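You operate a simulated robot arm through the tools that you are given. There is no shell and no other tool. Be economical: measure what you need, move in short steps, check, and stop when the job is done.

Carry out the task below with a simulated two-armed robot. There is one attempt and no reset: what you move stays moved.

Task
Bin the blue cloth and the yellow cloth under the cart's yellow lid.
Fine: lock the brake first and free it at the end; lid shut.

It is judged by the outcome, as a careful person would: the job done as asked, and still so three seconds after it is handed in. It fails if anything else is knocked over, pushed out of place, dropped, spilled or broken. Lids that push on must go on centred and level and be pressed home; caps that screw on are set level and turned clockwise until they are tight. Flat cloth is picked up by pressing the open fingertips on it (5 to 10 N) and closing them slowly along it; thin cloth reads only 2 to 8 mm in the jaws.

Robot
Two 7-joint arms with three-finger grippers on one trunk, on a base that drives. Base frame: it is fixed to the floor where the robot stands at the start and does not move with it; the origin is under the middle of the robot, x ahead of it, y to its left, z up. Readings come in m, rad, newtons and seconds.
The left shoulder is at the start at [0.03, 0.124, 1.033], the right one opposite. With the tool pointing down near the work surface each hand reaches from about 0.1 to 0.78 m from the robot's upright axis, wherever it stands, measured 20 degrees to its own side. Places, roughly: brake lever [0.5, 0, 0.8]; inside of the rags bin [0.5, 0.6, 0.8]; yellow lid [0.5, 0.6, 0.9]. Payload 2.2 kg a hand.
The tool frame of a hand sits at the grasp point between the pads (the TCP): z along the fingers, y along the line on which they close. The tips reach 0.028 m beyond it. Largest opening 0.102 m; the body of the gripper starts 0.071 m behind the TCP.
Orientation is that of the tool frame in the base frame, as a unit quaternion [w, x, y, z]. With the fingers straight down and closing along the base's y, the tool's x points along the base's -x, its y along +y and its z along -z.

Tools
- The arms move only by the tool servo_tool. It takes "left_motion", "right_motion" or both (then of equal length, played together; a hand with none holds still); each is a list of rows, each a list of 7 numbers: the shift along the tool's x, y, z in m, then the turn, a rotation vector about the tool's x, y, z in rad, then the finger opening in m, from 0 to 0.102. In form: [[x, y, z, ax, ay, az, jaw], ...]. A call has 1 to 20 rows; each row is the pose to reach, as a shift and turn from the pose commanded when the call began, along the tool's axes at that moment. Rows are played at 5 a second. More than 0.05 m and 0.15 rad between two rows, or a gripper value outside its range, and nothing of the call is played. Where a pose cannot be reached the arm comes as near as it can. A force on the tool above 40 N (or 10 N above the force at the start of the call, whichever is more), or a blocked arm, ends the call early, and 0.2 s more pass. The fingers move at their own pace and stop on an object; they squeeze with about 32 N. The grip force told is the motor's: it shows also when the fingers shut on nothing. Time passes only in rows, and 0.2 s behind the last, so rows that repeat a pose let the fingers close. It gives the time, the measured TCP pose, the force on the tool (base axes), the opening and the grip force at its end, in the units of the frame above (readings bear some noise), with the torque about the TCP (base axes, N m) and any sound that the robot's microphone picked up.
- Cameras (640 x 400 px; columns grow to the right, rows downward): "scene" is now at [0.0311, 0.03, 1.7377]; the picture's right is [0.42, -0.91, 0.00], its down [-0.76, -0.35, -0.54] and it looks along [0.49, 0.23, -0.84] (base axes); focal length 291 px, centre (320, 200). "left" rides on the left gripper at [0.072, 0.038, -0.086] in its tool frame; the picture's right is [-0.46, 0.89, 0.00], its down [-0.60, -0.32, -0.73] and it looks along [-0.65, -0.34, 0.68] (tool axes); focal length 256 px, centre (320, 200). "right" rides on the right gripper at [0.069, 0.044, -0.086] in its tool frame; the picture's right is [-0.53, 0.85, 0.00], its down [-0.58, -0.36, -0.73] and it looks along [-0.62, -0.39, 0.68] (tool axes); focal length 256 px, centre (320, 200).
- snapshot(camera): a new picture of that camera. The clock stands still meanwhile.
- raise_lower(by): slides the trunk up (or, below 0, down) by that many m; the arms and the scene camera ride with it, the base frame stays. It gives what a move gives, with no picture.
- base_move(legs): drives the robot by 1 to 6 legs, each [ahead, left, turn to the left] in m, m and rad, along the robot's own axes; the way and the turn of a leg run together, so that a leg with both is an arc; at most 1.5 m and 3.142 rad a leg. The arms and the cameras ride along, it lands a little off, and it stops where it bumps. It gives what a move gives.
- pan_tilt(pan, tilt): turns the head with the scene camera to pan (to the left, within 2.496 rad either way) and tilt (down, from -0.506 to 1.204), counted from straight ahead of the robot. It gives what a move gives.
- locate(camera, pixels): for up to 12 pixels [column, row] of the newest picture of that camera ("zoom" is the newest enlarged one), the place [x, y, z] in the base frame of the surface seen there, good to about 0.002 m. The clock stands still meanwhile.
- close_up(camera, box): a new picture of the part [left, top, right, bottom] of that camera's present view, enlarged. The clock stands still meanwhile.
- close_job(): hands the job in; it is judged then, once.

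Keep the steps short. Do not move on a guess: measure, check each grasp and each placing, and mend mistakes. In all there are 80 turns and 70 pictures (those below and enlarged ones count). Leave the grippers open and the arms clear of the work at the hand-in unless told otherwise, and finish with a single line.

The tools are called after "Request:" as name(argument=value, ...) on one line, values as JSON. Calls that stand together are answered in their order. servo_tool: Moves the arms, as the interface text tells. Its arguments: {"type":"object","properties":{"left_motion":{"type":"array","items":{"type":"array","items":{"type":"number"}}},"right_motion":{"type":"array","items":{"type":"array","items":{"type":"number"}}}},"required":[]} The other tools are called the same way: raise_lower (by) slides the trunk up or down; base_move (legs) drives the base; pan_tilt (pan, tilt) turns the head that bears the scene camera; snapshot (camera) takes a picture; locate (camera, pixels) gives the place of the surface under pixels of a picture; close_up (camera, box) takes an enlarged picture of a part of a camera's view; close_job () hands the job in.

At the start:

```text
time_s: 0.0
left_ee_pos: [0.5039, 0.4877, 1.1819]
left_ee_rot: [-0.001, 0.0, 1.0, -0.001]
left_ft_force: [-0.5, -0.5, -0.3]
left_ft_torque: [0.02, 0.01, 0.0]
left_opening: 0.1021
left_gripper_force: 0.0
right_ee_pos: [0.3425, 0.0001, 1.1318]
right_ee_rot: [0.0, 0.0, 1.0, 0.0]
right_ft_force: [0.4, -1.1, -0.2]
right_ft_torque: [-0.01, 0.01, 0.03]
right_opening: 0.1024
right_gripper_force: 0.0
trunk travel left (down, up): [-0.275, 0.265]
robot x, y, heading: [-0.0001, -0.0016, -0.001]
head pan, tilt: [0.431, 1.0]
```

scene: 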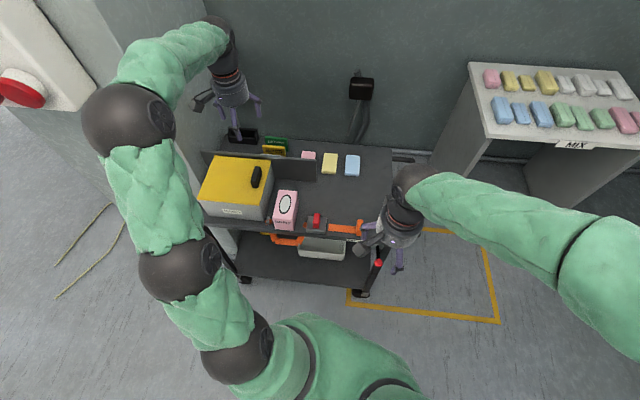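
right: 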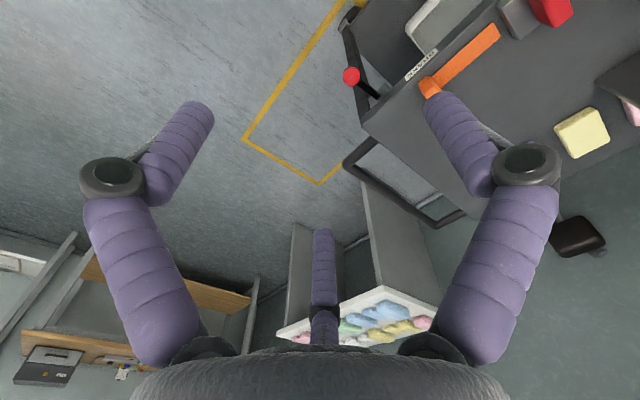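
left: 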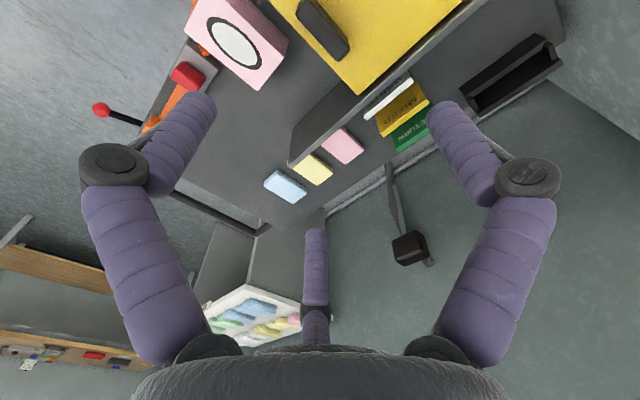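

I see the cart with the yellow-lidded bin, three folded cloths and a red-knobbed lever. I'll take close looks first.

Request:
close_up(camera="scene", box=[190, 120, 430, 270])

Request:
close_up(camera="right", box=[330, 0, 640, 194])

Request:
locate(camera="scene", pixels=[[353, 166], [330, 163], [308, 156], [378, 263], [256, 176], [240, 205], [316, 220], [345, 228], [285, 210], [370, 280], [350, 190], [207, 187]])

```text
2.67 times, centred on (310, 195) of scene
```

zoom: 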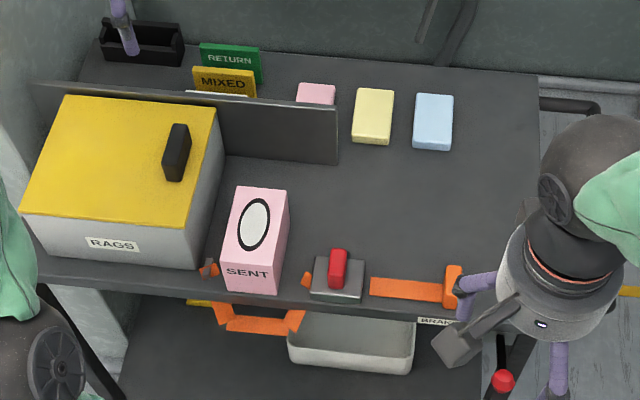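

```text
2.06 times, centred on (485, 97) of right
```

zoom: 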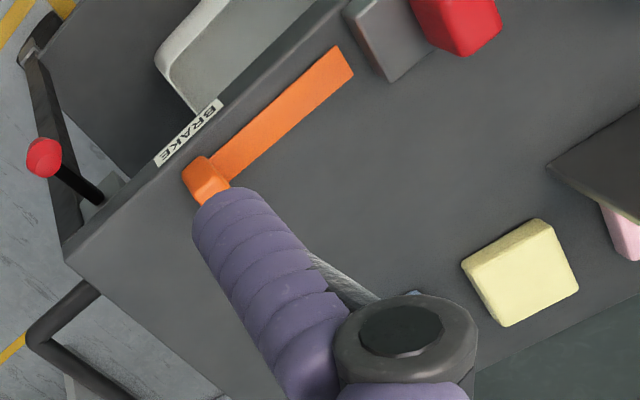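

```text
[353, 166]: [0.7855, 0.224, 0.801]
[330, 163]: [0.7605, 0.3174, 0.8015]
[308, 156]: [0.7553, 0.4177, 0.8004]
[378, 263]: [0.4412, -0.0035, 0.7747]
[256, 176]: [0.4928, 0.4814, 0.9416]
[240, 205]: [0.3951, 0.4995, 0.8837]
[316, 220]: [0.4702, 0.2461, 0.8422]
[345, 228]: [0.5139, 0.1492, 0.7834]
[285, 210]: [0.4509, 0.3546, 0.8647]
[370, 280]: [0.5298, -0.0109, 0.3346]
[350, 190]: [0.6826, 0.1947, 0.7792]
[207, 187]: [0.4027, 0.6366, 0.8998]
```

The right gripper hides the brake. I'll move it 0.2 m to the right so the scene camera can see the brake.

Request:
servo_tool(right_motion=[[0, -0.05, 0, 0, 0, 0, 0.102], [0, -0.1, 0, 0, 0, 0, 0.102], [0, -0.15, 0, 0, 0, 0, 0.102], [0, -0.2, 0, 0, 0, 0, 0.102], [0, -0.2, 0, 0, 0, 0, 0.102]])

Request:
close_up(camera="scene", box=[280, 190, 440, 290])

```text
time_s: 1.2
left_ee_pos: [0.5033, 0.4888, 1.1823]
left_ee_rot: [0.0, 0.0, 1.0, -0.001]
left_ft_force: [-0.1, 0.2, -0.6]
left_ft_torque: [-0.02, 0.01, 0.02]
left_opening: 0.102
left_gripper_force: 0.0
right_ee_pos: [0.3446, -0.1971, 1.1288]
right_ee_rot: [0.001, 0.0, 1.0, 0.0]
right_ft_force: [0.0, 0.6, -0.1]
right_ft_torque: [-0.02, 0.01, 0.01]
right_opening: 0.1021
right_gripper_force: 0.0
trunk travel left (down, up): [-0.275, 0.265]
robot x, y, heading: [-0.0013, 0.001, -0.001]
head pan, tilt: [0.431, 1.0]
```

```text
4.00 times, centred on (360, 240) of scene
```

zoom: 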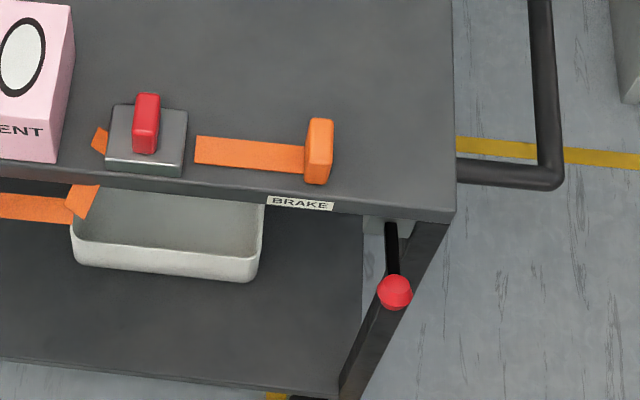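

Request:
locate(camera="zoom", pixels=[[395, 290], [392, 262], [391, 230], [320, 150], [250, 155], [148, 115], [120, 150], [300, 204], [440, 216], [452, 30], [270, 193], [405, 300]])

Request:
snapshot(camera="scene")

```text
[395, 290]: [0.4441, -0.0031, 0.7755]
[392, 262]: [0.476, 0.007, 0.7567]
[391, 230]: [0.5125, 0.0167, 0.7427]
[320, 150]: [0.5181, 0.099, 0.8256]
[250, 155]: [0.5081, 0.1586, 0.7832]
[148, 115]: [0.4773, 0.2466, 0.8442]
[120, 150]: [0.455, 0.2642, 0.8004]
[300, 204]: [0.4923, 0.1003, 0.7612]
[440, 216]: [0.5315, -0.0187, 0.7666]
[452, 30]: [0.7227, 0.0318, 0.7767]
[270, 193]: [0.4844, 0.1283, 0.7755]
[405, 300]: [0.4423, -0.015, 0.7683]
```

```text
63 pictures are left
```

scene: 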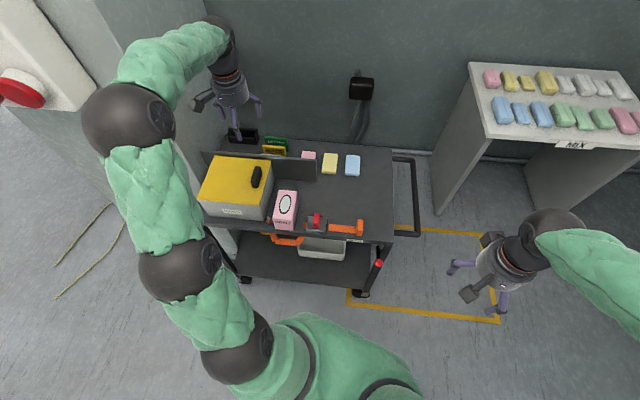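

The brake lever (black rod, red knob at [0.444,-0.003,0.775]) sticks out from the front of the cart. I'll move the right hand back to the left to see it closer with its own camera.

Request:
servo_tool(right_motion=[[0.012, 0.043, 0, 0, 0, 0, 0.102], [0.024, 0.086, 0, 0, 0, 0, 0.102], [0.036, 0.13, 0, 0, 0, 0, 0.102], [0.048, 0.173, 0, 0, 0, 0, 0.102], [0.06, 0.216, 0.02, 0, 0, 0, 0.102], [0.072, 0.26, 0.04, 0, 0, 0, 0.102], [0.084, 0.3, 0.06, 0, 0, 0, 0.102], [0.09, 0.33, 0.09, 0, 0, 0, 0.102], [0.09, 0.34, 0.12, 0, 0, 0, 0.102], [0.09, 0.34, 0.12, 0, 0, 0, 0.102]])

Request:
snapshot(camera="right")

```text
time_s: 3.4
left_ee_pos: [0.502, 0.4886, 1.182]
left_ee_rot: [0.0, 0.001, 1.0, 0.0]
left_ft_force: [-0.6, -0.2, 0.5]
left_ft_torque: [0.02, 0.0, -0.03]
left_opening: 0.1019
left_gripper_force: 0.2
right_ee_pos: [0.2516, 0.1408, 1.011]
right_ee_rot: [0.0, 0.0, 1.0, 0.0]
right_ft_force: [0.6, -0.4, -0.3]
right_ft_torque: [0.0, -0.05, -0.01]
right_opening: 0.1021
right_gripper_force: 0.0
trunk travel left (down, up): [-0.275, 0.265]
robot x, y, heading: [-0.0004, -0.0027, -0.001]
head pan, tilt: [0.431, 1.0]
```

```text
62 pictures are left
```

right: 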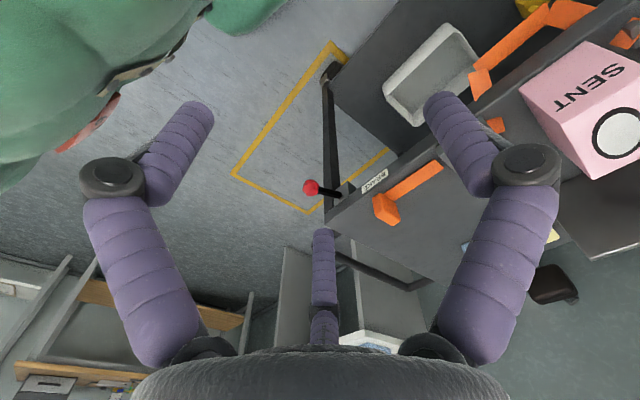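

Request:
close_up(camera="right", box=[260, 130, 420, 230])

Request:
locate(camera="zoom", pixels=[[208, 228], [250, 240], [290, 252], [340, 250], [360, 235], [310, 265]])

```text
4.00 times, centred on (340, 180) of right
```

zoom: 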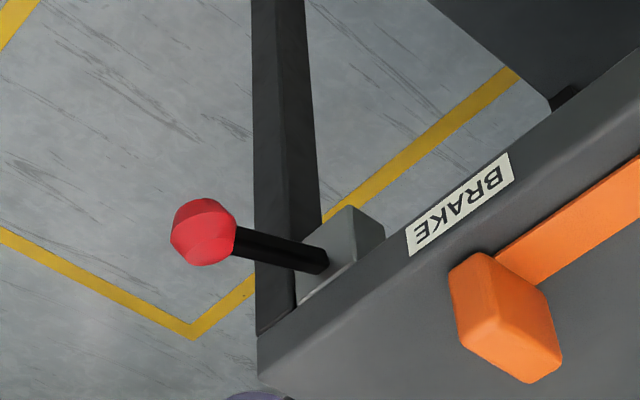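

```text
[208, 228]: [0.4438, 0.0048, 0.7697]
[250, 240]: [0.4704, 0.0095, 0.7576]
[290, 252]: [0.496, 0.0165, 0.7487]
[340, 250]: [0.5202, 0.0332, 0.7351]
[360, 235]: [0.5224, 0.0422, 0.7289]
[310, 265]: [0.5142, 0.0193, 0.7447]
```

The lever rises about 20° from its bracket at [0.515,0.02,0.745] to the knob centre near [0.452,0,0.768]. I'll close the right fingers and bring them above the knob.

Request:
servo_tool(right_motion=[[-0.033, -0.024, 0.0, 0, 0, 0, 0.05], [-0.066, -0.047, 0.02, 0, 0, 0, 0], [-0.1, -0.071, 0.04, 0, 0, 0, 0], [-0.133, -0.095, 0.07, 0, 0, 0, 0], [-0.166, -0.12, 0.1, 0, 0, 0, 0], [-0.198, -0.142, 0.13, 0, 0, 0, 0], [-0.198, -0.142, 0.155, 0, 0, 0, 0], [-0.198, -0.142, 0.155, 0, 0, 0, 0]])

Request:
close_up(camera="scene", box=[300, 190, 460, 290])

```text
refused: row 4 steps farther than a row can; nothing moved
```

```text
4.00 times, centred on (380, 240) of scene
```

zoom: 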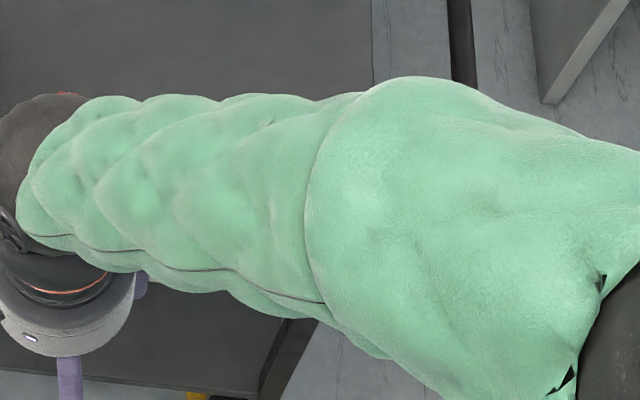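

That step was too long, so I'm splitting it finer.

Request:
servo_tool(right_motion=[[-0.033, -0.024, 0.0, 0, 0, 0, 0.05], [-0.066, -0.047, 0.02, 0, 0, 0, 0], [-0.1, -0.071, 0.04, 0, 0, 0, 0], [-0.13, -0.095, 0.06, 0, 0, 0, 0], [-0.16, -0.12, 0.08, 0, 0, 0, 0], [-0.18, -0.13, 0.11, 0, 0, 0, 0], [-0.198, -0.142, 0.14, 0, 0, 0, 0], [-0.198, -0.142, 0.155, 0, 0, 0, 0], [-0.198, -0.142, 0.155, 0, 0, 0, 0]])

Request:
close_up(camera="scene", box=[300, 190, 460, 290])

Request:
close_up(camera="right", box=[160, 0, 480, 200])

```text
time_s: 5.4
left_ee_pos: [0.5029, 0.4883, 1.1811]
left_ee_rot: [0.0, 0.0, 1.0, 0.0]
left_ft_force: [0.2, -0.3, 0.7]
left_ft_torque: [0.04, 0.02, -0.01]
left_opening: 0.1018
left_gripper_force: 0.0
right_ee_pos: [0.4512, -0.0016, 0.8542]
right_ee_rot: [0.0, 0.0, 1.0, 0.0]
right_ft_force: [1.2, 0.2, 0.7]
right_ft_torque: [0.0, -0.01, -0.05]
right_opening: 0.0021
right_gripper_force: 31.4
trunk travel left (down, up): [-0.275, 0.265]
robot x, y, heading: [0.0014, 0.0012, 0.002]
head pan, tilt: [0.431, 1.0]
```

```text
4.00 times, centred on (380, 240) of scene
```

zoom: 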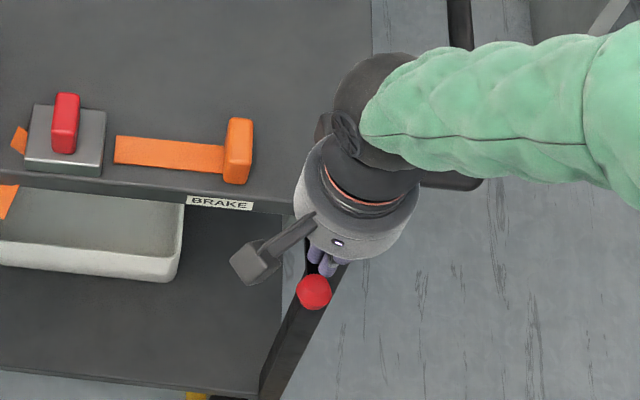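

```text
2.00 times, centred on (320, 100) of right
```

zoom: 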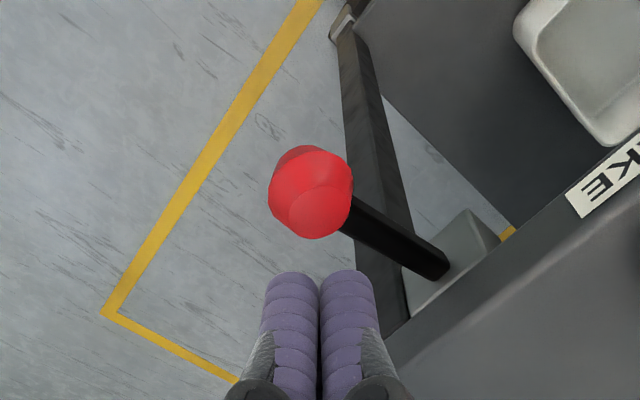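

The tips are at z≈0.826, above the knob. I'll lower in small steps until there is contact and the lever goes down.

Request:
servo_tool(right_motion=[[0, 0, 0.02, 0, 0, 0, 0], [0, 0, 0.035, 0, 0, 0, 0], [0, 0, 0.042, 0, 0, 0, 0], [0, 0, 0.049, 0, 0, 0, 0], [0, 0, 0.056, 0, 0, 0, 0], [0, 0, 0.063, 0, 0, 0, 0], [0, 0, 0.07, 0, 0, 0, 0]])

Request:
close_up(camera="right", box=[160, 0, 480, 200])

```text
time_s: 7.0
left_ee_pos: [0.5023, 0.4889, 1.1825]
left_ee_rot: [0.0, 0.0, 1.0, 0.0]
left_ft_force: [0.7, -0.1, 0.5]
left_ft_torque: [0.0, -0.03, 0.02]
left_opening: 0.1021
left_gripper_force: 0.0
right_ee_pos: [0.4516, -0.0014, 0.7873]
right_ee_rot: [0.0, 0.0, 1.0, 0.0]
right_ft_force: [-0.7, 0.9, -1.1]
right_ft_torque: [-0.04, 0.01, 0.02]
right_opening: 0.0023
right_gripper_force: 31.3
trunk travel left (down, up): [-0.275, 0.265]
robot x, y, heading: [0.002, -0.0013, -0.001]
head pan, tilt: [0.431, 1.0]
```

```text
2.00 times, centred on (320, 100) of right
```

zoom: 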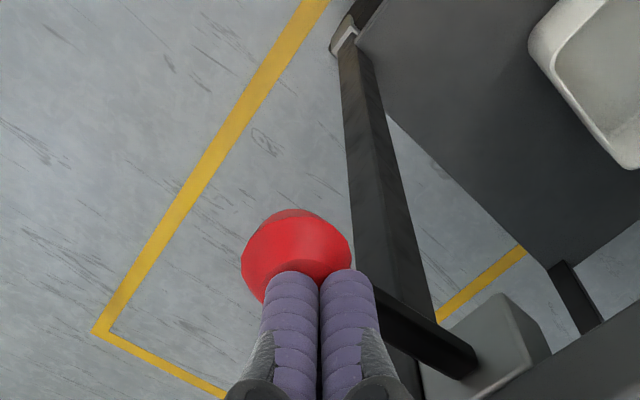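

Request:
locate(camera="zoom", pixels=[[295, 245], [270, 240], [330, 250], [420, 330], [465, 360]])

Request:
close_up(camera="scene", box=[320, 215, 440, 290])

```text
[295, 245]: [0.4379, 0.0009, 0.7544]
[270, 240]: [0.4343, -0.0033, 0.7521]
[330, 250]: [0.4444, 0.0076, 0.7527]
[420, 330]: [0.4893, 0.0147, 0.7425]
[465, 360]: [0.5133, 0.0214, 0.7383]
```

```text
5.33 times, centred on (380, 252) of scene
```

zoom: 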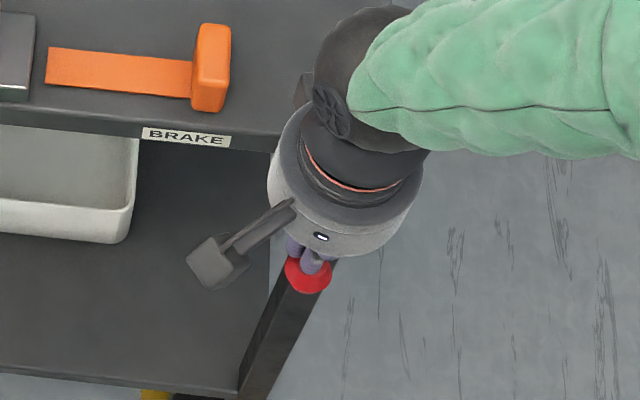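

The rod's slope has dropped from about 19° to 10°, so the lever is following my push. I'll keep pressing.

Request:
servo_tool(right_motion=[[0, 0, 0.007, 0, 0, 0, 0], [0, 0, 0.014, 0, 0, 0, 0], [0, 0, 0.021, 0, 0, 0, 0], [0, 0, 0.028, 0, 0, 0, 0], [0, 0, 0.035, 0, 0, 0, 0], [0, 0, 0.042, 0, 0, 0, 0]])

Request:
close_up(camera="right", box=[160, 0, 480, 200])

```text
time_s: 8.4
left_ee_pos: [0.5024, 0.4866, 1.1822]
left_ee_rot: [0.001, 0.0, 1.0, 0.0]
left_ft_force: [-0.6, 0.1, -0.7]
left_ft_torque: [-0.04, -0.01, -0.01]
left_opening: 0.1018
left_gripper_force: 0.0
right_ee_pos: [0.4518, -0.0008, 0.7451]
right_ee_rot: [-0.001, 0.0, 1.0, 0.001]
right_ft_force: [0.4, -0.3, -0.4]
right_ft_torque: [0.02, 0.0, -0.04]
right_opening: 0.002
right_gripper_force: 32.3
trunk travel left (down, up): [-0.275, 0.265]
robot x, y, heading: [0.0001, 0.0009, -0.005]
head pan, tilt: [0.431, 1.0]
```

```text
2.00 times, centred on (320, 100) of right
```

zoom: 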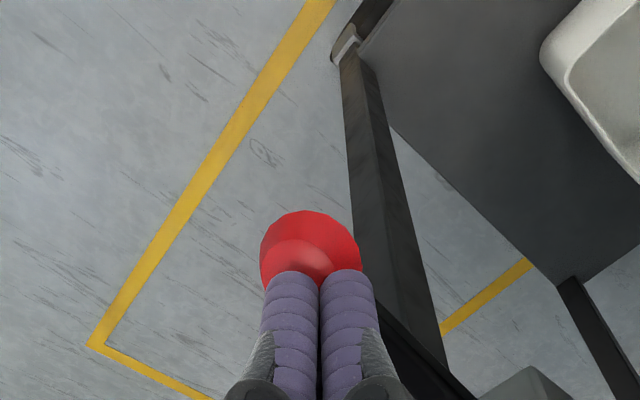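

Still no resistance and no sound. I'll go further.

Request:
servo_tool(right_motion=[[0, 0, 0.006, 0, 0, 0, 0], [0, 0, 0.012, 0, 0, 0, 0], [0, 0, 0.018, 0, 0, 0, 0], [0, 0, 0.024, 0, 0, 0, 0], [0, 0, 0.03, 0, 0, 0, 0], [0, 0, 0.034, 0, 0, 0, 0]])

Request:
snapshot(camera="right")

```text
time_s: 9.0
left_ee_pos: [0.5003, 0.4874, 1.183]
left_ee_rot: [0.001, 0.0, 1.0, 0.0]
left_ft_force: [0.2, -0.7, -0.7]
left_ft_torque: [0.01, 0.04, 0.03]
left_opening: 0.1019
left_gripper_force: 0.0
right_ee_pos: [0.4522, 0.0001, 0.7385]
right_ee_rot: [0.003, 0.001, 1.0, 0.0]
right_ft_force: [-12.6, 0.3, 34.7]
right_ft_torque: [-0.13, 0.36, -0.06]
right_opening: 0.0023
right_gripper_force: 30.9
trunk travel left (down, up): [-0.275, 0.265]
robot x, y, heading: [-0.0, 0.0008, 0.004]
head pan, tilt: [0.431, 1.0]
stopped in row 2 (right hand): the force on the tool passed its limit at 47 N (the readings are from after the stop); the commanded pose is now the measured one
```

```text
54 pictures are left
```

right: 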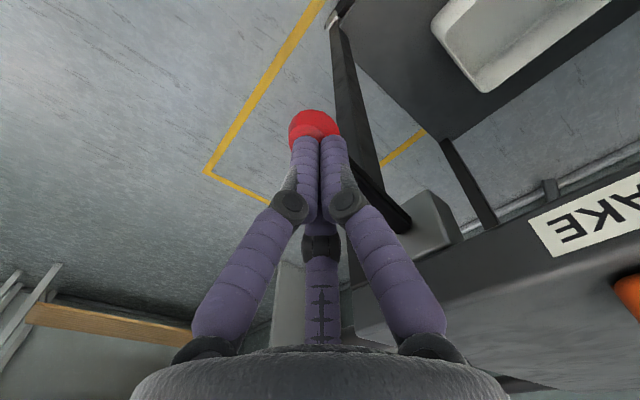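

The lever reached a hard stop at 35–47 N, well below where it started. I'll lift away and check that it stays down.

Request:
servo_tool(right_motion=[[0, 0, -0.02, 0, 0, 0, 0], [0, 0, -0.05, 0, 0, 0, 0], [0, 0, -0.09, 0, 0, 0, 0], [0.03, 0, -0.13, 0, 0, 0, 0.05], [0.05, 0, -0.17, 0, 0, 0, 0.1], [0.08, 0, -0.2, 0, 0, 0, 0.1], [0.08, 0, -0.22, 0, 0, 0, 0.1]])

Request:
snapshot(camera="right")

Request:
snapshot(camera="left")

```text
time_s: 10.6
left_ee_pos: [0.5023, 0.4881, 1.182]
left_ee_rot: [-0.001, 0.0, 1.0, 0.0]
left_ft_force: [-0.3, 1.3, -1.3]
left_ft_torque: [-0.01, 0.03, 0.0]
left_opening: 0.1023
left_gripper_force: 0.1
right_ee_pos: [0.3704, -0.0015, 0.955]
right_ee_rot: [0.001, 0.0, 1.0, -0.001]
right_ft_force: [0.2, -0.5, 0.4]
right_ft_torque: [0.0, -0.01, -0.02]
right_opening: 0.1001
right_gripper_force: 0.1
trunk travel left (down, up): [-0.275, 0.265]
robot x, y, heading: [0.0006, 0.0017, 0.005]
head pan, tilt: [0.431, 1.0]
```

```text
53 pictures are left
```

right: 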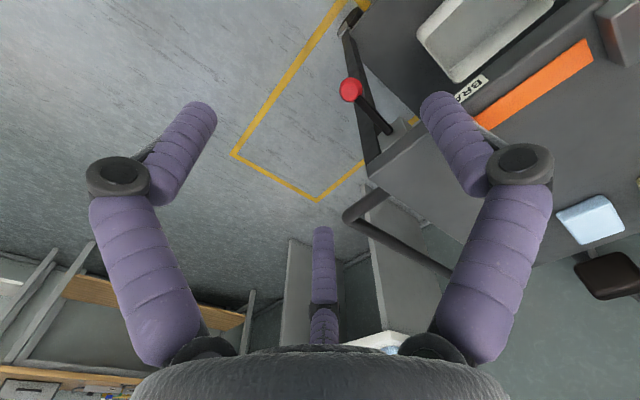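

```text
52 pictures are left
```

left: 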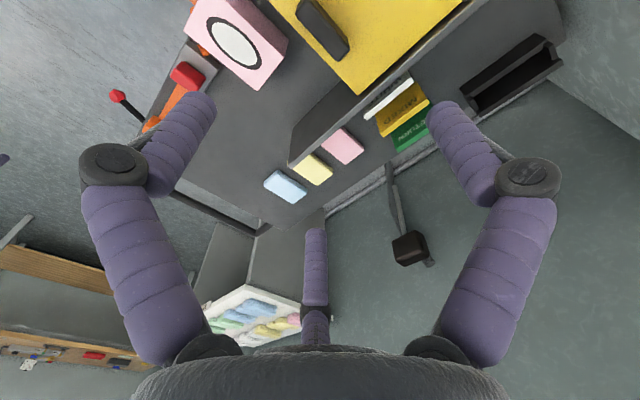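

Request:
locate(camera="right", pixels=[[350, 90], [365, 104], [382, 126]])

Request:
locate(camera="left", pixels=[[285, 186], [313, 168], [343, 146], [312, 15], [341, 52], [360, 80], [300, 40], [420, 30], [300, 160], [455, 8], [325, 30], [272, 5]])

Request:
close_up(camera="scene", box=[190, 125, 398, 255])

```text
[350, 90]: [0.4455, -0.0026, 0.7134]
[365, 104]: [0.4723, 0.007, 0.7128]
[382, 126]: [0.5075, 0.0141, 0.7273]
```

```text
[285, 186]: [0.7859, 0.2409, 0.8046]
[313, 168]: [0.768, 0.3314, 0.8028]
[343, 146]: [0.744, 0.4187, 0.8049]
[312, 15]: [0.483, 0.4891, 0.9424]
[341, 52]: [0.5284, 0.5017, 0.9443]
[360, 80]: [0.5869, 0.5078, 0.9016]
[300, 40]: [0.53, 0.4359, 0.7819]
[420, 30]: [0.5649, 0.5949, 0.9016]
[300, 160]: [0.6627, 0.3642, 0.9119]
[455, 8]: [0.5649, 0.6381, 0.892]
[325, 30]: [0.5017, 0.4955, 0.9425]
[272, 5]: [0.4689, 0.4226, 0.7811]
```

```text
3.08 times, centred on (294, 190) of scene
```

zoom: 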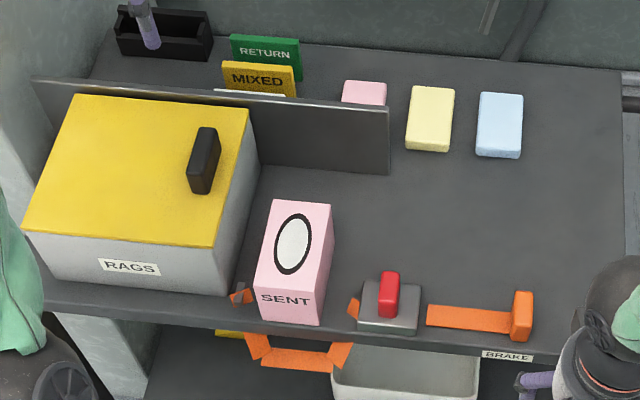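

The brake lever stays down (knob z 0.713, was 0.77). Next I'll measure the cloth outlines, the lid handle and the lid edges.

Request:
locate(camera="zoom", pixels=[[482, 96], [520, 98], [517, 148], [480, 146], [415, 90], [452, 92], [447, 142], [409, 140], [207, 130], [200, 165], [213, 150], [196, 150]])

Request:
locate(camera="scene", pixels=[[217, 158], [272, 163], [260, 203], [201, 199], [240, 160], [266, 185], [256, 170], [255, 186], [259, 167]])

Request:
close_up(camera="scene", box=[190, 145, 302, 215])

```text
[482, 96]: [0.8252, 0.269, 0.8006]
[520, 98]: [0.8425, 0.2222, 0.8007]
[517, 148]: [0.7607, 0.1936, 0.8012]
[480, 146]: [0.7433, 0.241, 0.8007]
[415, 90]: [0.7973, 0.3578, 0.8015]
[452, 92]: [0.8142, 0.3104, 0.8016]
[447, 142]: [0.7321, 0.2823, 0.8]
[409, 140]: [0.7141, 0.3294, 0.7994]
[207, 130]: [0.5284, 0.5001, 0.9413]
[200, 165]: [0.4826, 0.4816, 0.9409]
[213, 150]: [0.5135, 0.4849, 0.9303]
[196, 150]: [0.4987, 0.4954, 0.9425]
```

```text
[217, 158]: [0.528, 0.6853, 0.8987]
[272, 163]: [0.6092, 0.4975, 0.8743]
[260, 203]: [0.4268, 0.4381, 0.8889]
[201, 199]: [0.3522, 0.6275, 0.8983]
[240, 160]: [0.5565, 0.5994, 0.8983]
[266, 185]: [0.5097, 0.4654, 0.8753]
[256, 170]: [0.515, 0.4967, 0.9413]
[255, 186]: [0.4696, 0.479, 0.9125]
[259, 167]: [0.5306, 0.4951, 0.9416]
```

```text
5.71 times, centred on (246, 180) of scene
```

zoom: 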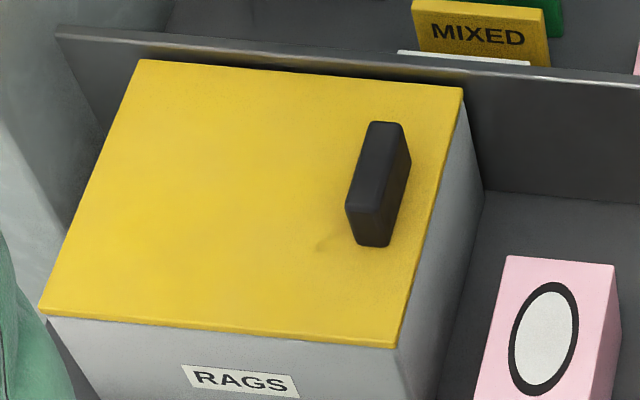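

The cloths are folded pads (0.055 × 0.09 × 0.021) and the cart is yawed about +19°. The lid handle is near the lid's right edge, so the hinge is probably on the left. The cloths are out of reach from here, so I'll look at the floor and base before driving.

Request:
pan_tilt(pan=0.9, tilt=1.2)

Request:
snapshot(camera="scene")

```text
time_s: 11.5
left_ee_pos: [0.5023, 0.4874, 1.1813]
left_ee_rot: [0.0, -0.001, 1.0, 0.0]
left_ft_force: [0.4, 0.5, 1.2]
left_ft_torque: [0.03, 0.0, -0.01]
left_opening: 0.1018
left_gripper_force: 0.1
right_ee_pos: [0.3693, -0.0019, 0.9545]
right_ee_rot: [0.002, 0.0, 1.0, 0.0]
right_ft_force: [-0.8, -0.1, -0.3]
right_ft_torque: [0.04, -0.01, 0.02]
right_opening: 0.1
right_gripper_force: 0.1
trunk travel left (down, up): [-0.275, 0.265]
robot x, y, heading: [-0.0004, -0.0047, -0.002]
head pan, tilt: [0.901, 1.201]
```

```text
49 pictures are left
```

scene: 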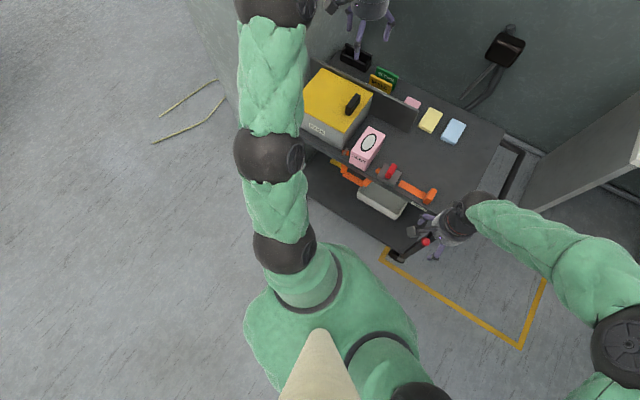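

The floor to the left is free. I'll raise the right hand and pull the left hand in before driving.

Request:
servo_tool(right_motion=[[0, 0, -0.04, 0, 0, 0, 0.1], [0, 0, -0.08, 0, 0, 0, 0.1], [0, 0, -0.12, 0, 0, 0, 0.1], [0, 0, -0.16, 0, 0, 0, 0.1], [0, 0, -0.2, 0, 0, 0, 0.1], [0, 0, -0.2, 0, 0, 0, 0.1]], left_motion=[[0.03, -0.038, 0, 0, 0, 0, 0.1], [0.06, -0.076, 0, 0, 0, 0, 0.1], [0.09, -0.114, 0, 0, 0, 0, 0.1], [0.12, -0.152, 0, 0, 0, 0, 0.1], [0.14, -0.18, 0, 0, 0, 0, 0.1], [0.14, -0.18, 0, 0, 0, 0, 0.1]])

Request:
locate(camera="scene", pixels=[[230, 85], [200, 35], [215, 85], [302, 115], [308, 170], [360, 30]])

```text
time_s: 12.9
left_ee_pos: [0.3632, 0.308, 1.1778]
left_ee_rot: [-0.001, 0.0, 1.0, 0.0]
left_ft_force: [0.5, -0.7, 0.4]
left_ft_torque: [0.0, 0.01, 0.0]
left_opening: 0.1
left_gripper_force: 0.1
right_ee_pos: [0.3744, 0.0006, 1.1517]
right_ee_rot: [0.001, 0.0, 1.0, -0.001]
right_ft_force: [0.3, 0.2, 0.2]
right_ft_torque: [0.02, 0.03, -0.04]
right_opening: 0.1002
right_gripper_force: 0.1
trunk travel left (down, up): [-0.275, 0.265]
robot x, y, heading: [-0.0006, 0.0001, -0.001]
head pan, tilt: [0.901, 1.201]
```

```text
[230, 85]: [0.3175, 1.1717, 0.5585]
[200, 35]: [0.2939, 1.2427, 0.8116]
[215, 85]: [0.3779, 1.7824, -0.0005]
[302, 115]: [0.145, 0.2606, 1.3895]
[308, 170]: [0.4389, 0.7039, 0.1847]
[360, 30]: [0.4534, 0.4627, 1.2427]
```

The wall to the left is at y≈1.17, so there is plenty of room. I'll drive left 0.2 and ahead 0.06, then turn 0.33 to face the cart squarely.

Request:
base_move(legs=[[0, 0.2, 0], [0.05, 0, 0], [0, 0, 0.33]])

Request:
pan_tilt(pan=0.15, tilt=1.0)

Request:
snapshot(camera="scene")

```text
time_s: 16.1
left_ee_pos: [0.295, 0.6101, 1.1784]
left_ee_rot: [0.0, -0.166, 0.986, 0.0]
left_ft_force: [0.5, 0.6, 0.3]
left_ft_torque: [0.01, 0.0, 0.0]
left_opening: 0.0998
left_gripper_force: 0.0
right_ee_pos: [0.4036, 0.3223, 1.1515]
right_ee_rot: [0.002, -0.166, 0.986, 0.0]
right_ft_force: [-0.1, 0.5, 0.4]
right_ft_torque: [-0.04, -0.01, 0.01]
right_opening: 0.1
right_gripper_force: 0.1
trunk travel left (down, up): [-0.275, 0.265]
robot x, y, heading: [0.0517, 0.1973, 0.33]
head pan, tilt: [0.901, 1.201]
```

```text
time_s: 17.2
left_ee_pos: [0.2945, 0.6101, 1.1777]
left_ee_rot: [0.0, -0.165, 0.986, 0.0]
left_ft_force: [-0.6, 1.0, -0.4]
left_ft_torque: [0.0, 0.02, 0.0]
left_opening: 0.0997
left_gripper_force: 0.0
right_ee_pos: [0.4039, 0.323, 1.152]
right_ee_rot: [0.002, -0.166, 0.986, 0.001]
right_ft_force: [0.2, 0.0, 0.7]
right_ft_torque: [0.02, -0.01, -0.03]
right_opening: 0.0999
right_gripper_force: 0.0
trunk travel left (down, up): [-0.275, 0.265]
robot x, y, heading: [0.0516, 0.1984, 0.335]
head pan, tilt: [0.15, 1.0]
```

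```text
48 pictures are left
```

scene: 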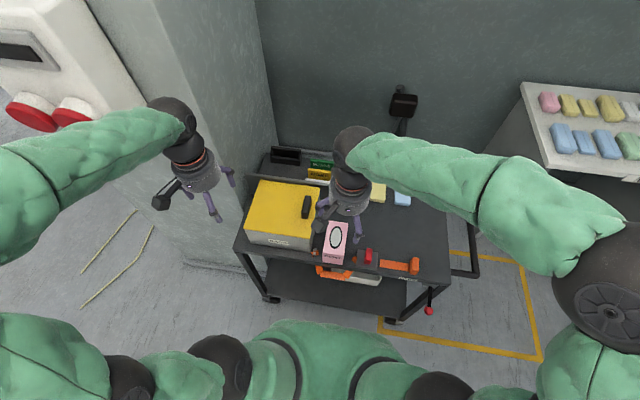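

The robot is now at (0.05, 0.20) and squared to the cart. I'll measure the lid handle in a close view.

Request:
close_up(camera="scene", box=[236, 170, 332, 230])

```text
6.67 times, centred on (284, 200) of scene
```

zoom: 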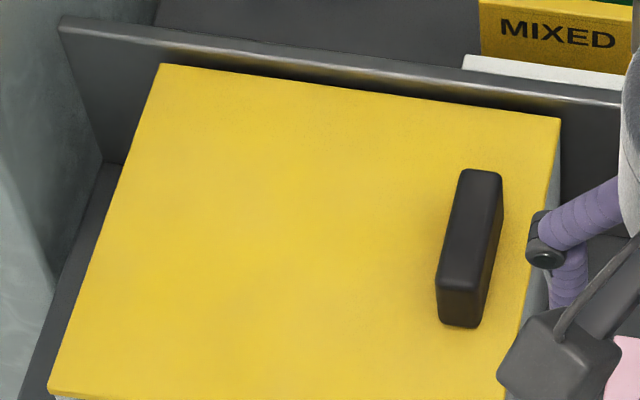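

Request:
locate(camera="zoom", pixels=[[467, 178], [494, 180], [445, 275], [472, 280], [470, 230], [158, 70], [55, 385], [553, 125], [500, 380], [442, 300], [100, 30], [460, 326]])

```text
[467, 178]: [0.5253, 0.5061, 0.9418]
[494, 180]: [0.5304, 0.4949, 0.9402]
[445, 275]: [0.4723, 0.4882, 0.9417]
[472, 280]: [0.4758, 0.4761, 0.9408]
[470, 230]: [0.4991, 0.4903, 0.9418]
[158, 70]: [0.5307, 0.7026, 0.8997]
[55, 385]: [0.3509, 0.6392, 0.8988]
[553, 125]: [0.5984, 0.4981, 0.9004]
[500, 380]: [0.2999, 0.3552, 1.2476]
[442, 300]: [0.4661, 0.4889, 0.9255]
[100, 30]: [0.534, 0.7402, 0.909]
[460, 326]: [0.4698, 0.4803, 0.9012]
```

The handle is 0.06 long along the cart's depth, centred at [0.501,0.491], with its top at z 0.942; the lid surface is 0.90 and the lid's left edge is 0.19 away. I'll move the right hand to the right and bring the left hand above the handle.

Request:
servo_tool(left_motion=[[0, 0, 0, 0, 0, 0, 0.07], [-0.0, 0, 0.0, 0, 0, 0, 0.07], [-0.022, -0.026, 0.02, 0, 0, 0, 0.07], [-0.045, -0.051, 0.04, 0, 0, 0, 0.07], [-0.067, -0.077, 0.06, 0, 0, 0, 0.07], [-0.09, -0.103, 0.08, 0, 0, 0, 0.07], [-0.112, -0.128, 0.1, 0, 0, 0, 0.07], [-0.134, -0.154, 0.12, 0, 0, 0, 0.07], [-0.1565, -0.18, 0.148, 0, 0, 0, 0.07], [-0.1565, -0.18, 0.148, 0, 0, 0, 0.07]], right_motion=[[0, -0.04, 0, 0, 0, 0, 0.1], [0, -0.08, 0, 0, 0, 0, 0.1], [0, -0.12, 0, 0, 0, 0, 0.1], [0, -0.16, 0, 0, 0, 0, 0.1], [0, -0.2, 0, 0, 0, 0, 0.1], [0, -0.24, 0, 0, 0, 0, 0.1], [0, -0.24, 0, 0, 0, 0, 0.1], [0, -0.24, 0, 0, 0, 0, 0.1], [0, -0.24, 0, 0, 0, 0, 0.1], [0, -0.24, 0, 0, 0, 0, 0.1]])

Request:
snapshot(camera="scene")

```text
time_s: 19.4
left_ee_pos: [0.5013, 0.4907, 1.0306]
left_ee_rot: [0.0, -0.165, 0.986, 0.0]
left_ft_force: [-0.4, -0.1, -0.2]
left_ft_torque: [-0.01, -0.03, 0.03]
left_opening: 0.0701
left_gripper_force: 0.0
right_ee_pos: [0.4823, 0.0939, 1.1539]
right_ee_rot: [0.002, -0.165, 0.986, 0.0]
right_ft_force: [-0.2, -0.2, 0.6]
right_ft_torque: [0.02, -0.03, -0.02]
right_opening: 0.1003
right_gripper_force: 0.0
trunk travel left (down, up): [-0.275, 0.265]
robot x, y, heading: [0.0522, 0.1996, 0.326]
head pan, tilt: [0.15, 1.0]
```

```text
46 pictures are left
```

scene: 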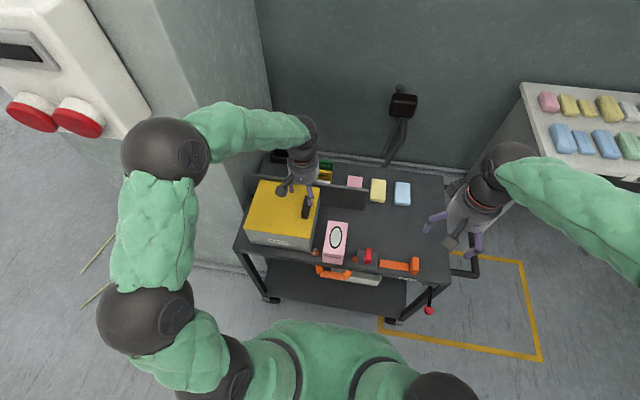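

The left hand is centred above the handle. I'll lower to z 0.933 and close.

Request:
servo_tool(left_motion=[[0, 0, 0.035, 0, 0, 0, 0.06], [0, 0, 0.065, 0, 0, 0, 0.06], [0, 0, 0.085, 0, 0, 0, 0.06], [0, 0, 0.097, 0, 0, 0, 0.06], [0, 0, 0.097, 0, 0, 0, 0.03], [0, 0, 0.097, 0, 0, 0, 0.005], [0, 0, 0.097, 0, 0, 0, 0.005]])

Request:
locate(camera="scene", pixels=[[150, 155], [75, 115], [135, 110], [300, 135]])

Request:
close_up(camera="left", box=[160, 0, 640, 300])

```text
time_s: 21.0
left_ee_pos: [0.5049, 0.4869, 0.9337]
left_ee_rot: [0.002, -0.164, 0.986, 0.0]
left_ft_force: [23.6, -26.7, 0.2]
left_ft_torque: [-0.42, -0.61, -1.36]
left_opening: 0.0334
left_gripper_force: 44.6
right_ee_pos: [0.4835, 0.0903, 1.1526]
right_ee_rot: [0.001, -0.164, 0.986, 0.0]
right_ft_force: [-0.7, -0.1, 1.2]
right_ft_torque: [-0.01, 0.0, 0.0]
right_opening: 0.1
right_gripper_force: 0.1
trunk travel left (down, up): [-0.275, 0.265]
robot x, y, heading: [0.0555, 0.2003, 0.332]
head pan, tilt: [0.15, 1.0]
```

```text
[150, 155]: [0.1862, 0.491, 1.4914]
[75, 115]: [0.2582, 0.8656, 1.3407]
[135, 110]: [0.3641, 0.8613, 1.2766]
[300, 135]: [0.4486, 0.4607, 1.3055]
```

```text
1.33 times, centred on (400, 150) of left
```

zoom: 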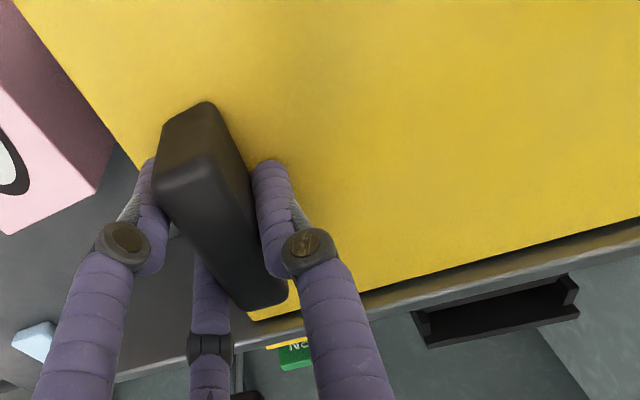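

The jaws read 0.033, wider than the ~0.02 handle, and the handle pushes the hand to the right with 33 N, so the grip is off-centre. I'll shift the hand a little right so the fingers centre themselves.

Request:
servo_tool(left_motion=[[0, -0.003, 0, 0, 0, 0, 0.005], [0, -0.005, 0, 0, 0, 0, 0.005], [0, -0.007, 0, 0, 0, 0, 0.005], [0, -0.007, 0, 0, 0, 0, 0.005]])

Request:
close_up(camera="scene", box=[236, 160, 332, 220])

Request:
close_up(camera="left", box=[200, 50, 440, 200])

```text
time_s: 22.0
left_ee_pos: [0.5055, 0.4862, 0.9347]
left_ee_rot: [0.002, -0.167, 0.986, 0.001]
left_ft_force: [15.0, -1.5, 11.8]
left_ft_torque: [0.42, -0.65, -1.61]
left_opening: 0.033
left_gripper_force: 45.0
right_ee_pos: [0.4826, 0.0939, 1.1528]
right_ee_rot: [0.001, -0.165, 0.986, 0.001]
right_ft_force: [0.8, -0.6, 0.6]
right_ft_torque: [-0.03, -0.01, -0.02]
right_opening: 0.1
right_gripper_force: 0.0
trunk travel left (down, up): [-0.275, 0.265]
robot x, y, heading: [0.0527, 0.1999, 0.333]
head pan, tilt: [0.15, 1.0]
```

```text
6.67 times, centred on (284, 190) of scene
```

zoom: 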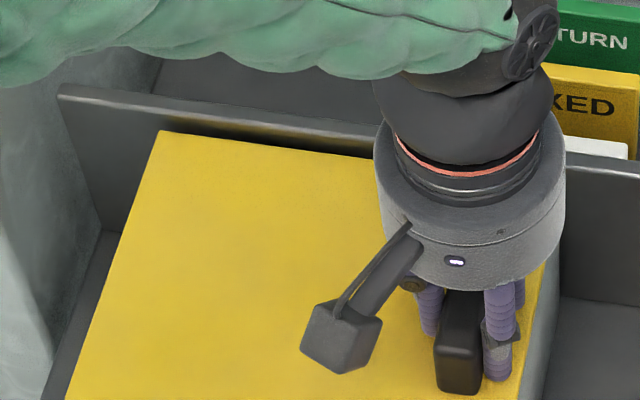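

```text
2.67 times, centred on (320, 125) of left
```

zoom: 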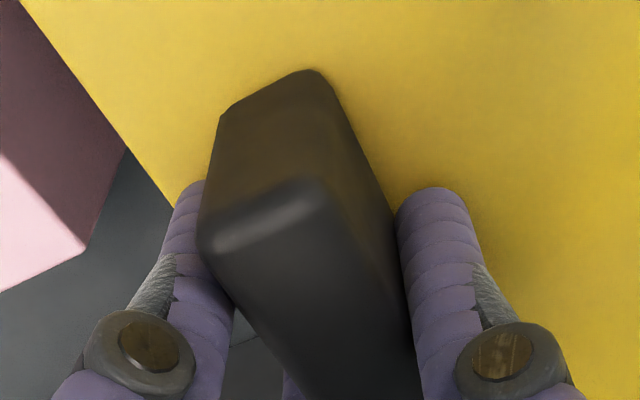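

The lateral force is now small and the handle is held between the pads. I'll test the left-hinge guess with a small arc: θ=0.15 about the lid's left edge.

Request:
servo_tool(left_motion=[[0, 0.0021, -0.0095, 0.05, 0, 0, 0.0], [0, 0.005, -0.0188, 0.1, 0, 0, 0.0], [0, 0.0081, -0.028, 0.15, 0, 0, 0.0], [0, 0.0081, -0.028, 0.15, 0, 0, 0.0]])

Request:
close_up(camera="scene", box=[220, 150, 348, 230])

```text
time_s: 22.4
left_ee_pos: [0.5031, 0.4848, 0.9363]
left_ee_rot: [0.0, -0.161, 0.987, -0.027]
left_ft_force: [18.6, 4.9, -26.6]
left_ft_torque: [1.78, -0.29, -1.27]
left_opening: 0.035
left_gripper_force: 44.7
right_ee_pos: [0.4834, 0.0944, 1.1518]
right_ee_rot: [0.0, -0.166, 0.986, -0.001]
right_ft_force: [0.2, -1.2, 0.2]
right_ft_torque: [-0.03, -0.03, 0.01]
right_opening: 0.1002
right_gripper_force: 0.1
trunk travel left (down, up): [-0.275, 0.265]
robot x, y, heading: [0.0551, 0.199, 0.328]
head pan, tilt: [0.15, 1.0]
stopped in row 2 (left hand): the force on the tool passed its limit at 43 N (the readings are from after the stop); the commanded pose is now the measured one
```

```text
5.00 times, centred on (284, 190) of scene
```

zoom: 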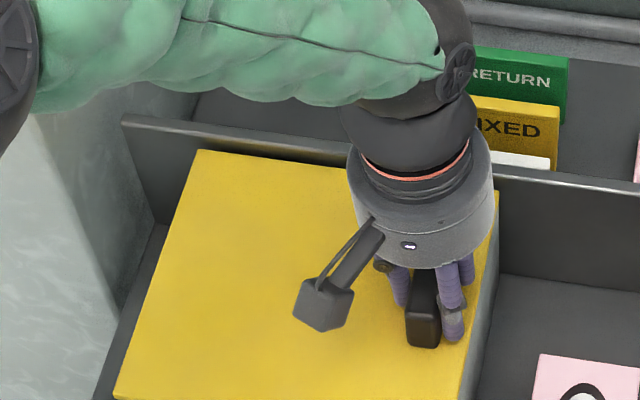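

The lid didn't rise: it held with 27 N at the handle. I'll release, back off and look at the lid edges for a latch or a different hinge.

Request:
servo_tool(left_motion=[[0, 0, 0, 0, 0, 0, 0.06], [0, 0, 0, 0, 0, 0, 0.07], [0, 0, -0.03, -0.03, 0, 0, 0.07], [0, 0, -0.07, -0.055, 0, 0, 0.07], [0, 0.03, -0.1, -0.055, 0, 0, 0.07], [0.03, 0.06, -0.13, -0.055, 0, 0, 0.07], [0.06, 0.09, -0.16, -0.055, 0, 0, 0.07], [0.08, 0.12, -0.19, -0.055, 0, 0, 0.07], [0.1, 0.15, -0.19, -0.055, 0, 0, 0.07], [0.1, 0.15, -0.19, -0.055, 0, 0, 0.07]])

Request:
snapshot(camera="left")

Request:
close_up(camera="scene", box=[228, 170, 340, 240])

```text
refused: row 6 steps farther than a row can; nothing moved
```

```text
41 pictures are left
```

left: 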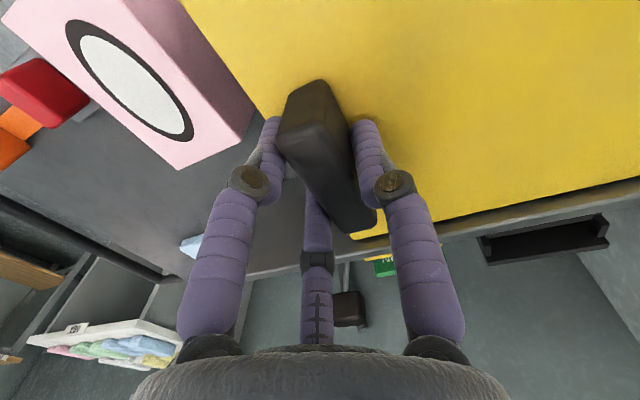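

```text
5.71 times, centred on (284, 205) of scene
```

zoom: 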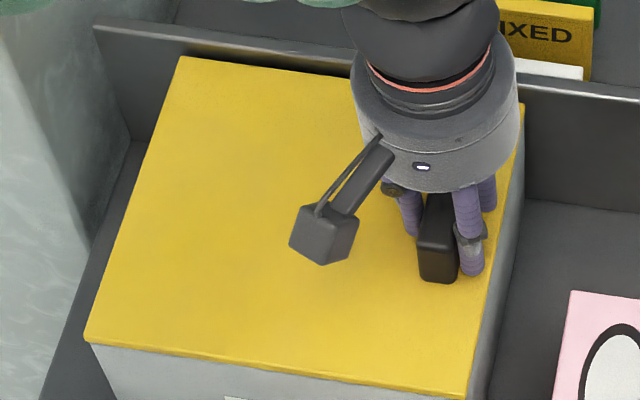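

Request:
servo_tool(left_motion=[[0, 0, 0, 0, 0, 0, 0.06], [0, 0, 0, 0, 0, 0, 0.07], [0, 0, -0.03, -0.03, 0, 0, 0.07], [0, 0, -0.07, -0.055, 0, 0, 0.07], [0, 0.02, -0.1, -0.055, 0, 0, 0.07], [0.02, 0.04, -0.13, -0.055, 0, 0, 0.07], [0.04, 0.06, -0.16, -0.055, 0, 0, 0.07], [0.06, 0.08, -0.19, -0.055, 0, 0, 0.07], [0.08, 0.11, -0.19, -0.055, 0, 0, 0.07], [0.1, 0.15, -0.19, -0.055, 0, 0, 0.07], [0.1, 0.15, -0.19, -0.055, 0, 0, 0.07]])

Request:
snapshot(camera="left")

Request:
close_up(camera="scene", box=[228, 170, 340, 240])

```text
time_s: 24.8
left_ee_pos: [0.354, 0.6029, 1.1225]
left_ee_rot: [-0.006, -0.164, 0.986, 0.0]
left_ft_force: [-0.3, -0.4, -0.6]
left_ft_torque: [-0.01, 0.0, -0.01]
left_opening: 0.0697
left_gripper_force: 0.1
right_ee_pos: [0.4831, 0.0934, 1.1534]
right_ee_rot: [0.001, -0.167, 0.986, 0.001]
right_ft_force: [-0.7, 0.0, 0.7]
right_ft_torque: [0.0, 0.01, -0.03]
right_opening: 0.0999
right_gripper_force: 0.0
trunk travel left (down, up): [-0.275, 0.265]
robot x, y, heading: [0.0524, 0.1999, 0.337]
head pan, tilt: [0.15, 1.0]
```

```text
39 pictures are left
```

left: 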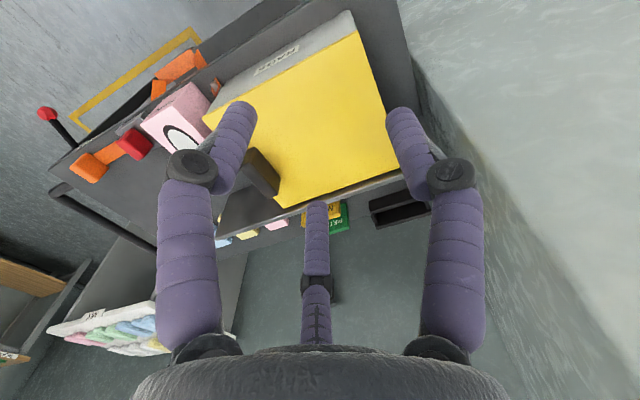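

```text
5.71 times, centred on (284, 205) of scene
```

zoom: 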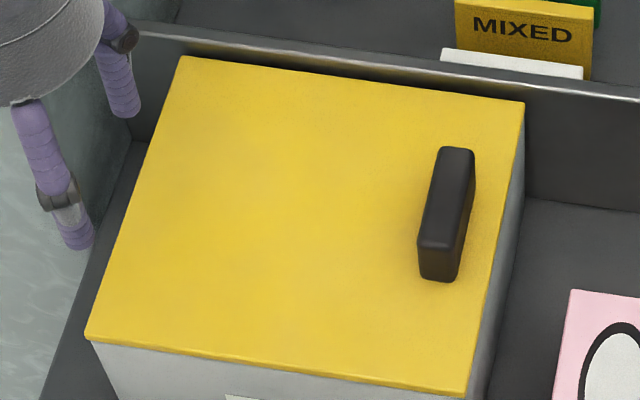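

No latch shows on the lid. I'll look at the orange strap, the red clamp and the dark piece near the bin's front right corner; one of these may be holding the bin or the lid.

Request:
close_up(camera="scene", box=[290, 215, 434, 305])

Request:
close_up(camera="left", box=[40, 0, 360, 200])

```text
4.44 times, centred on (362, 260) of scene
```

zoom: 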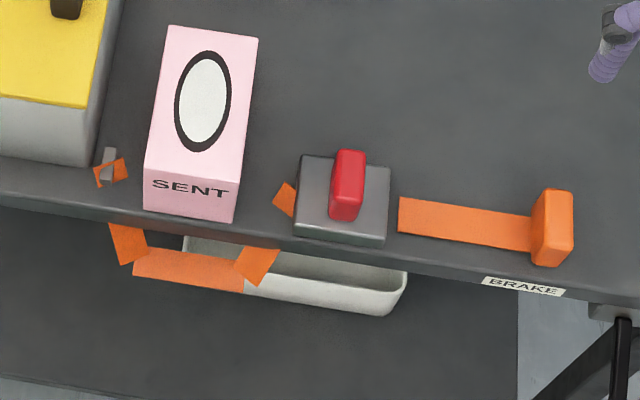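

```text
2.00 times, centred on (200, 100) of left
```

zoom: 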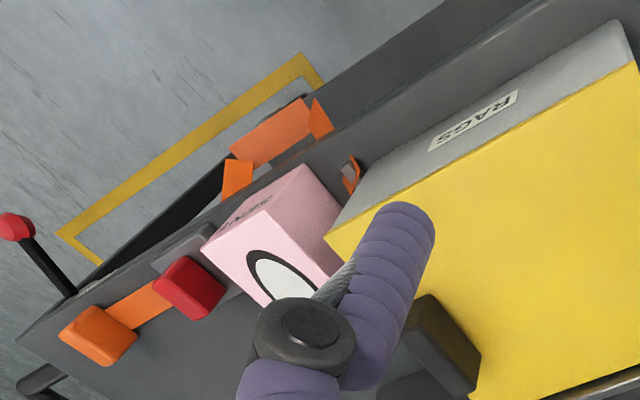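

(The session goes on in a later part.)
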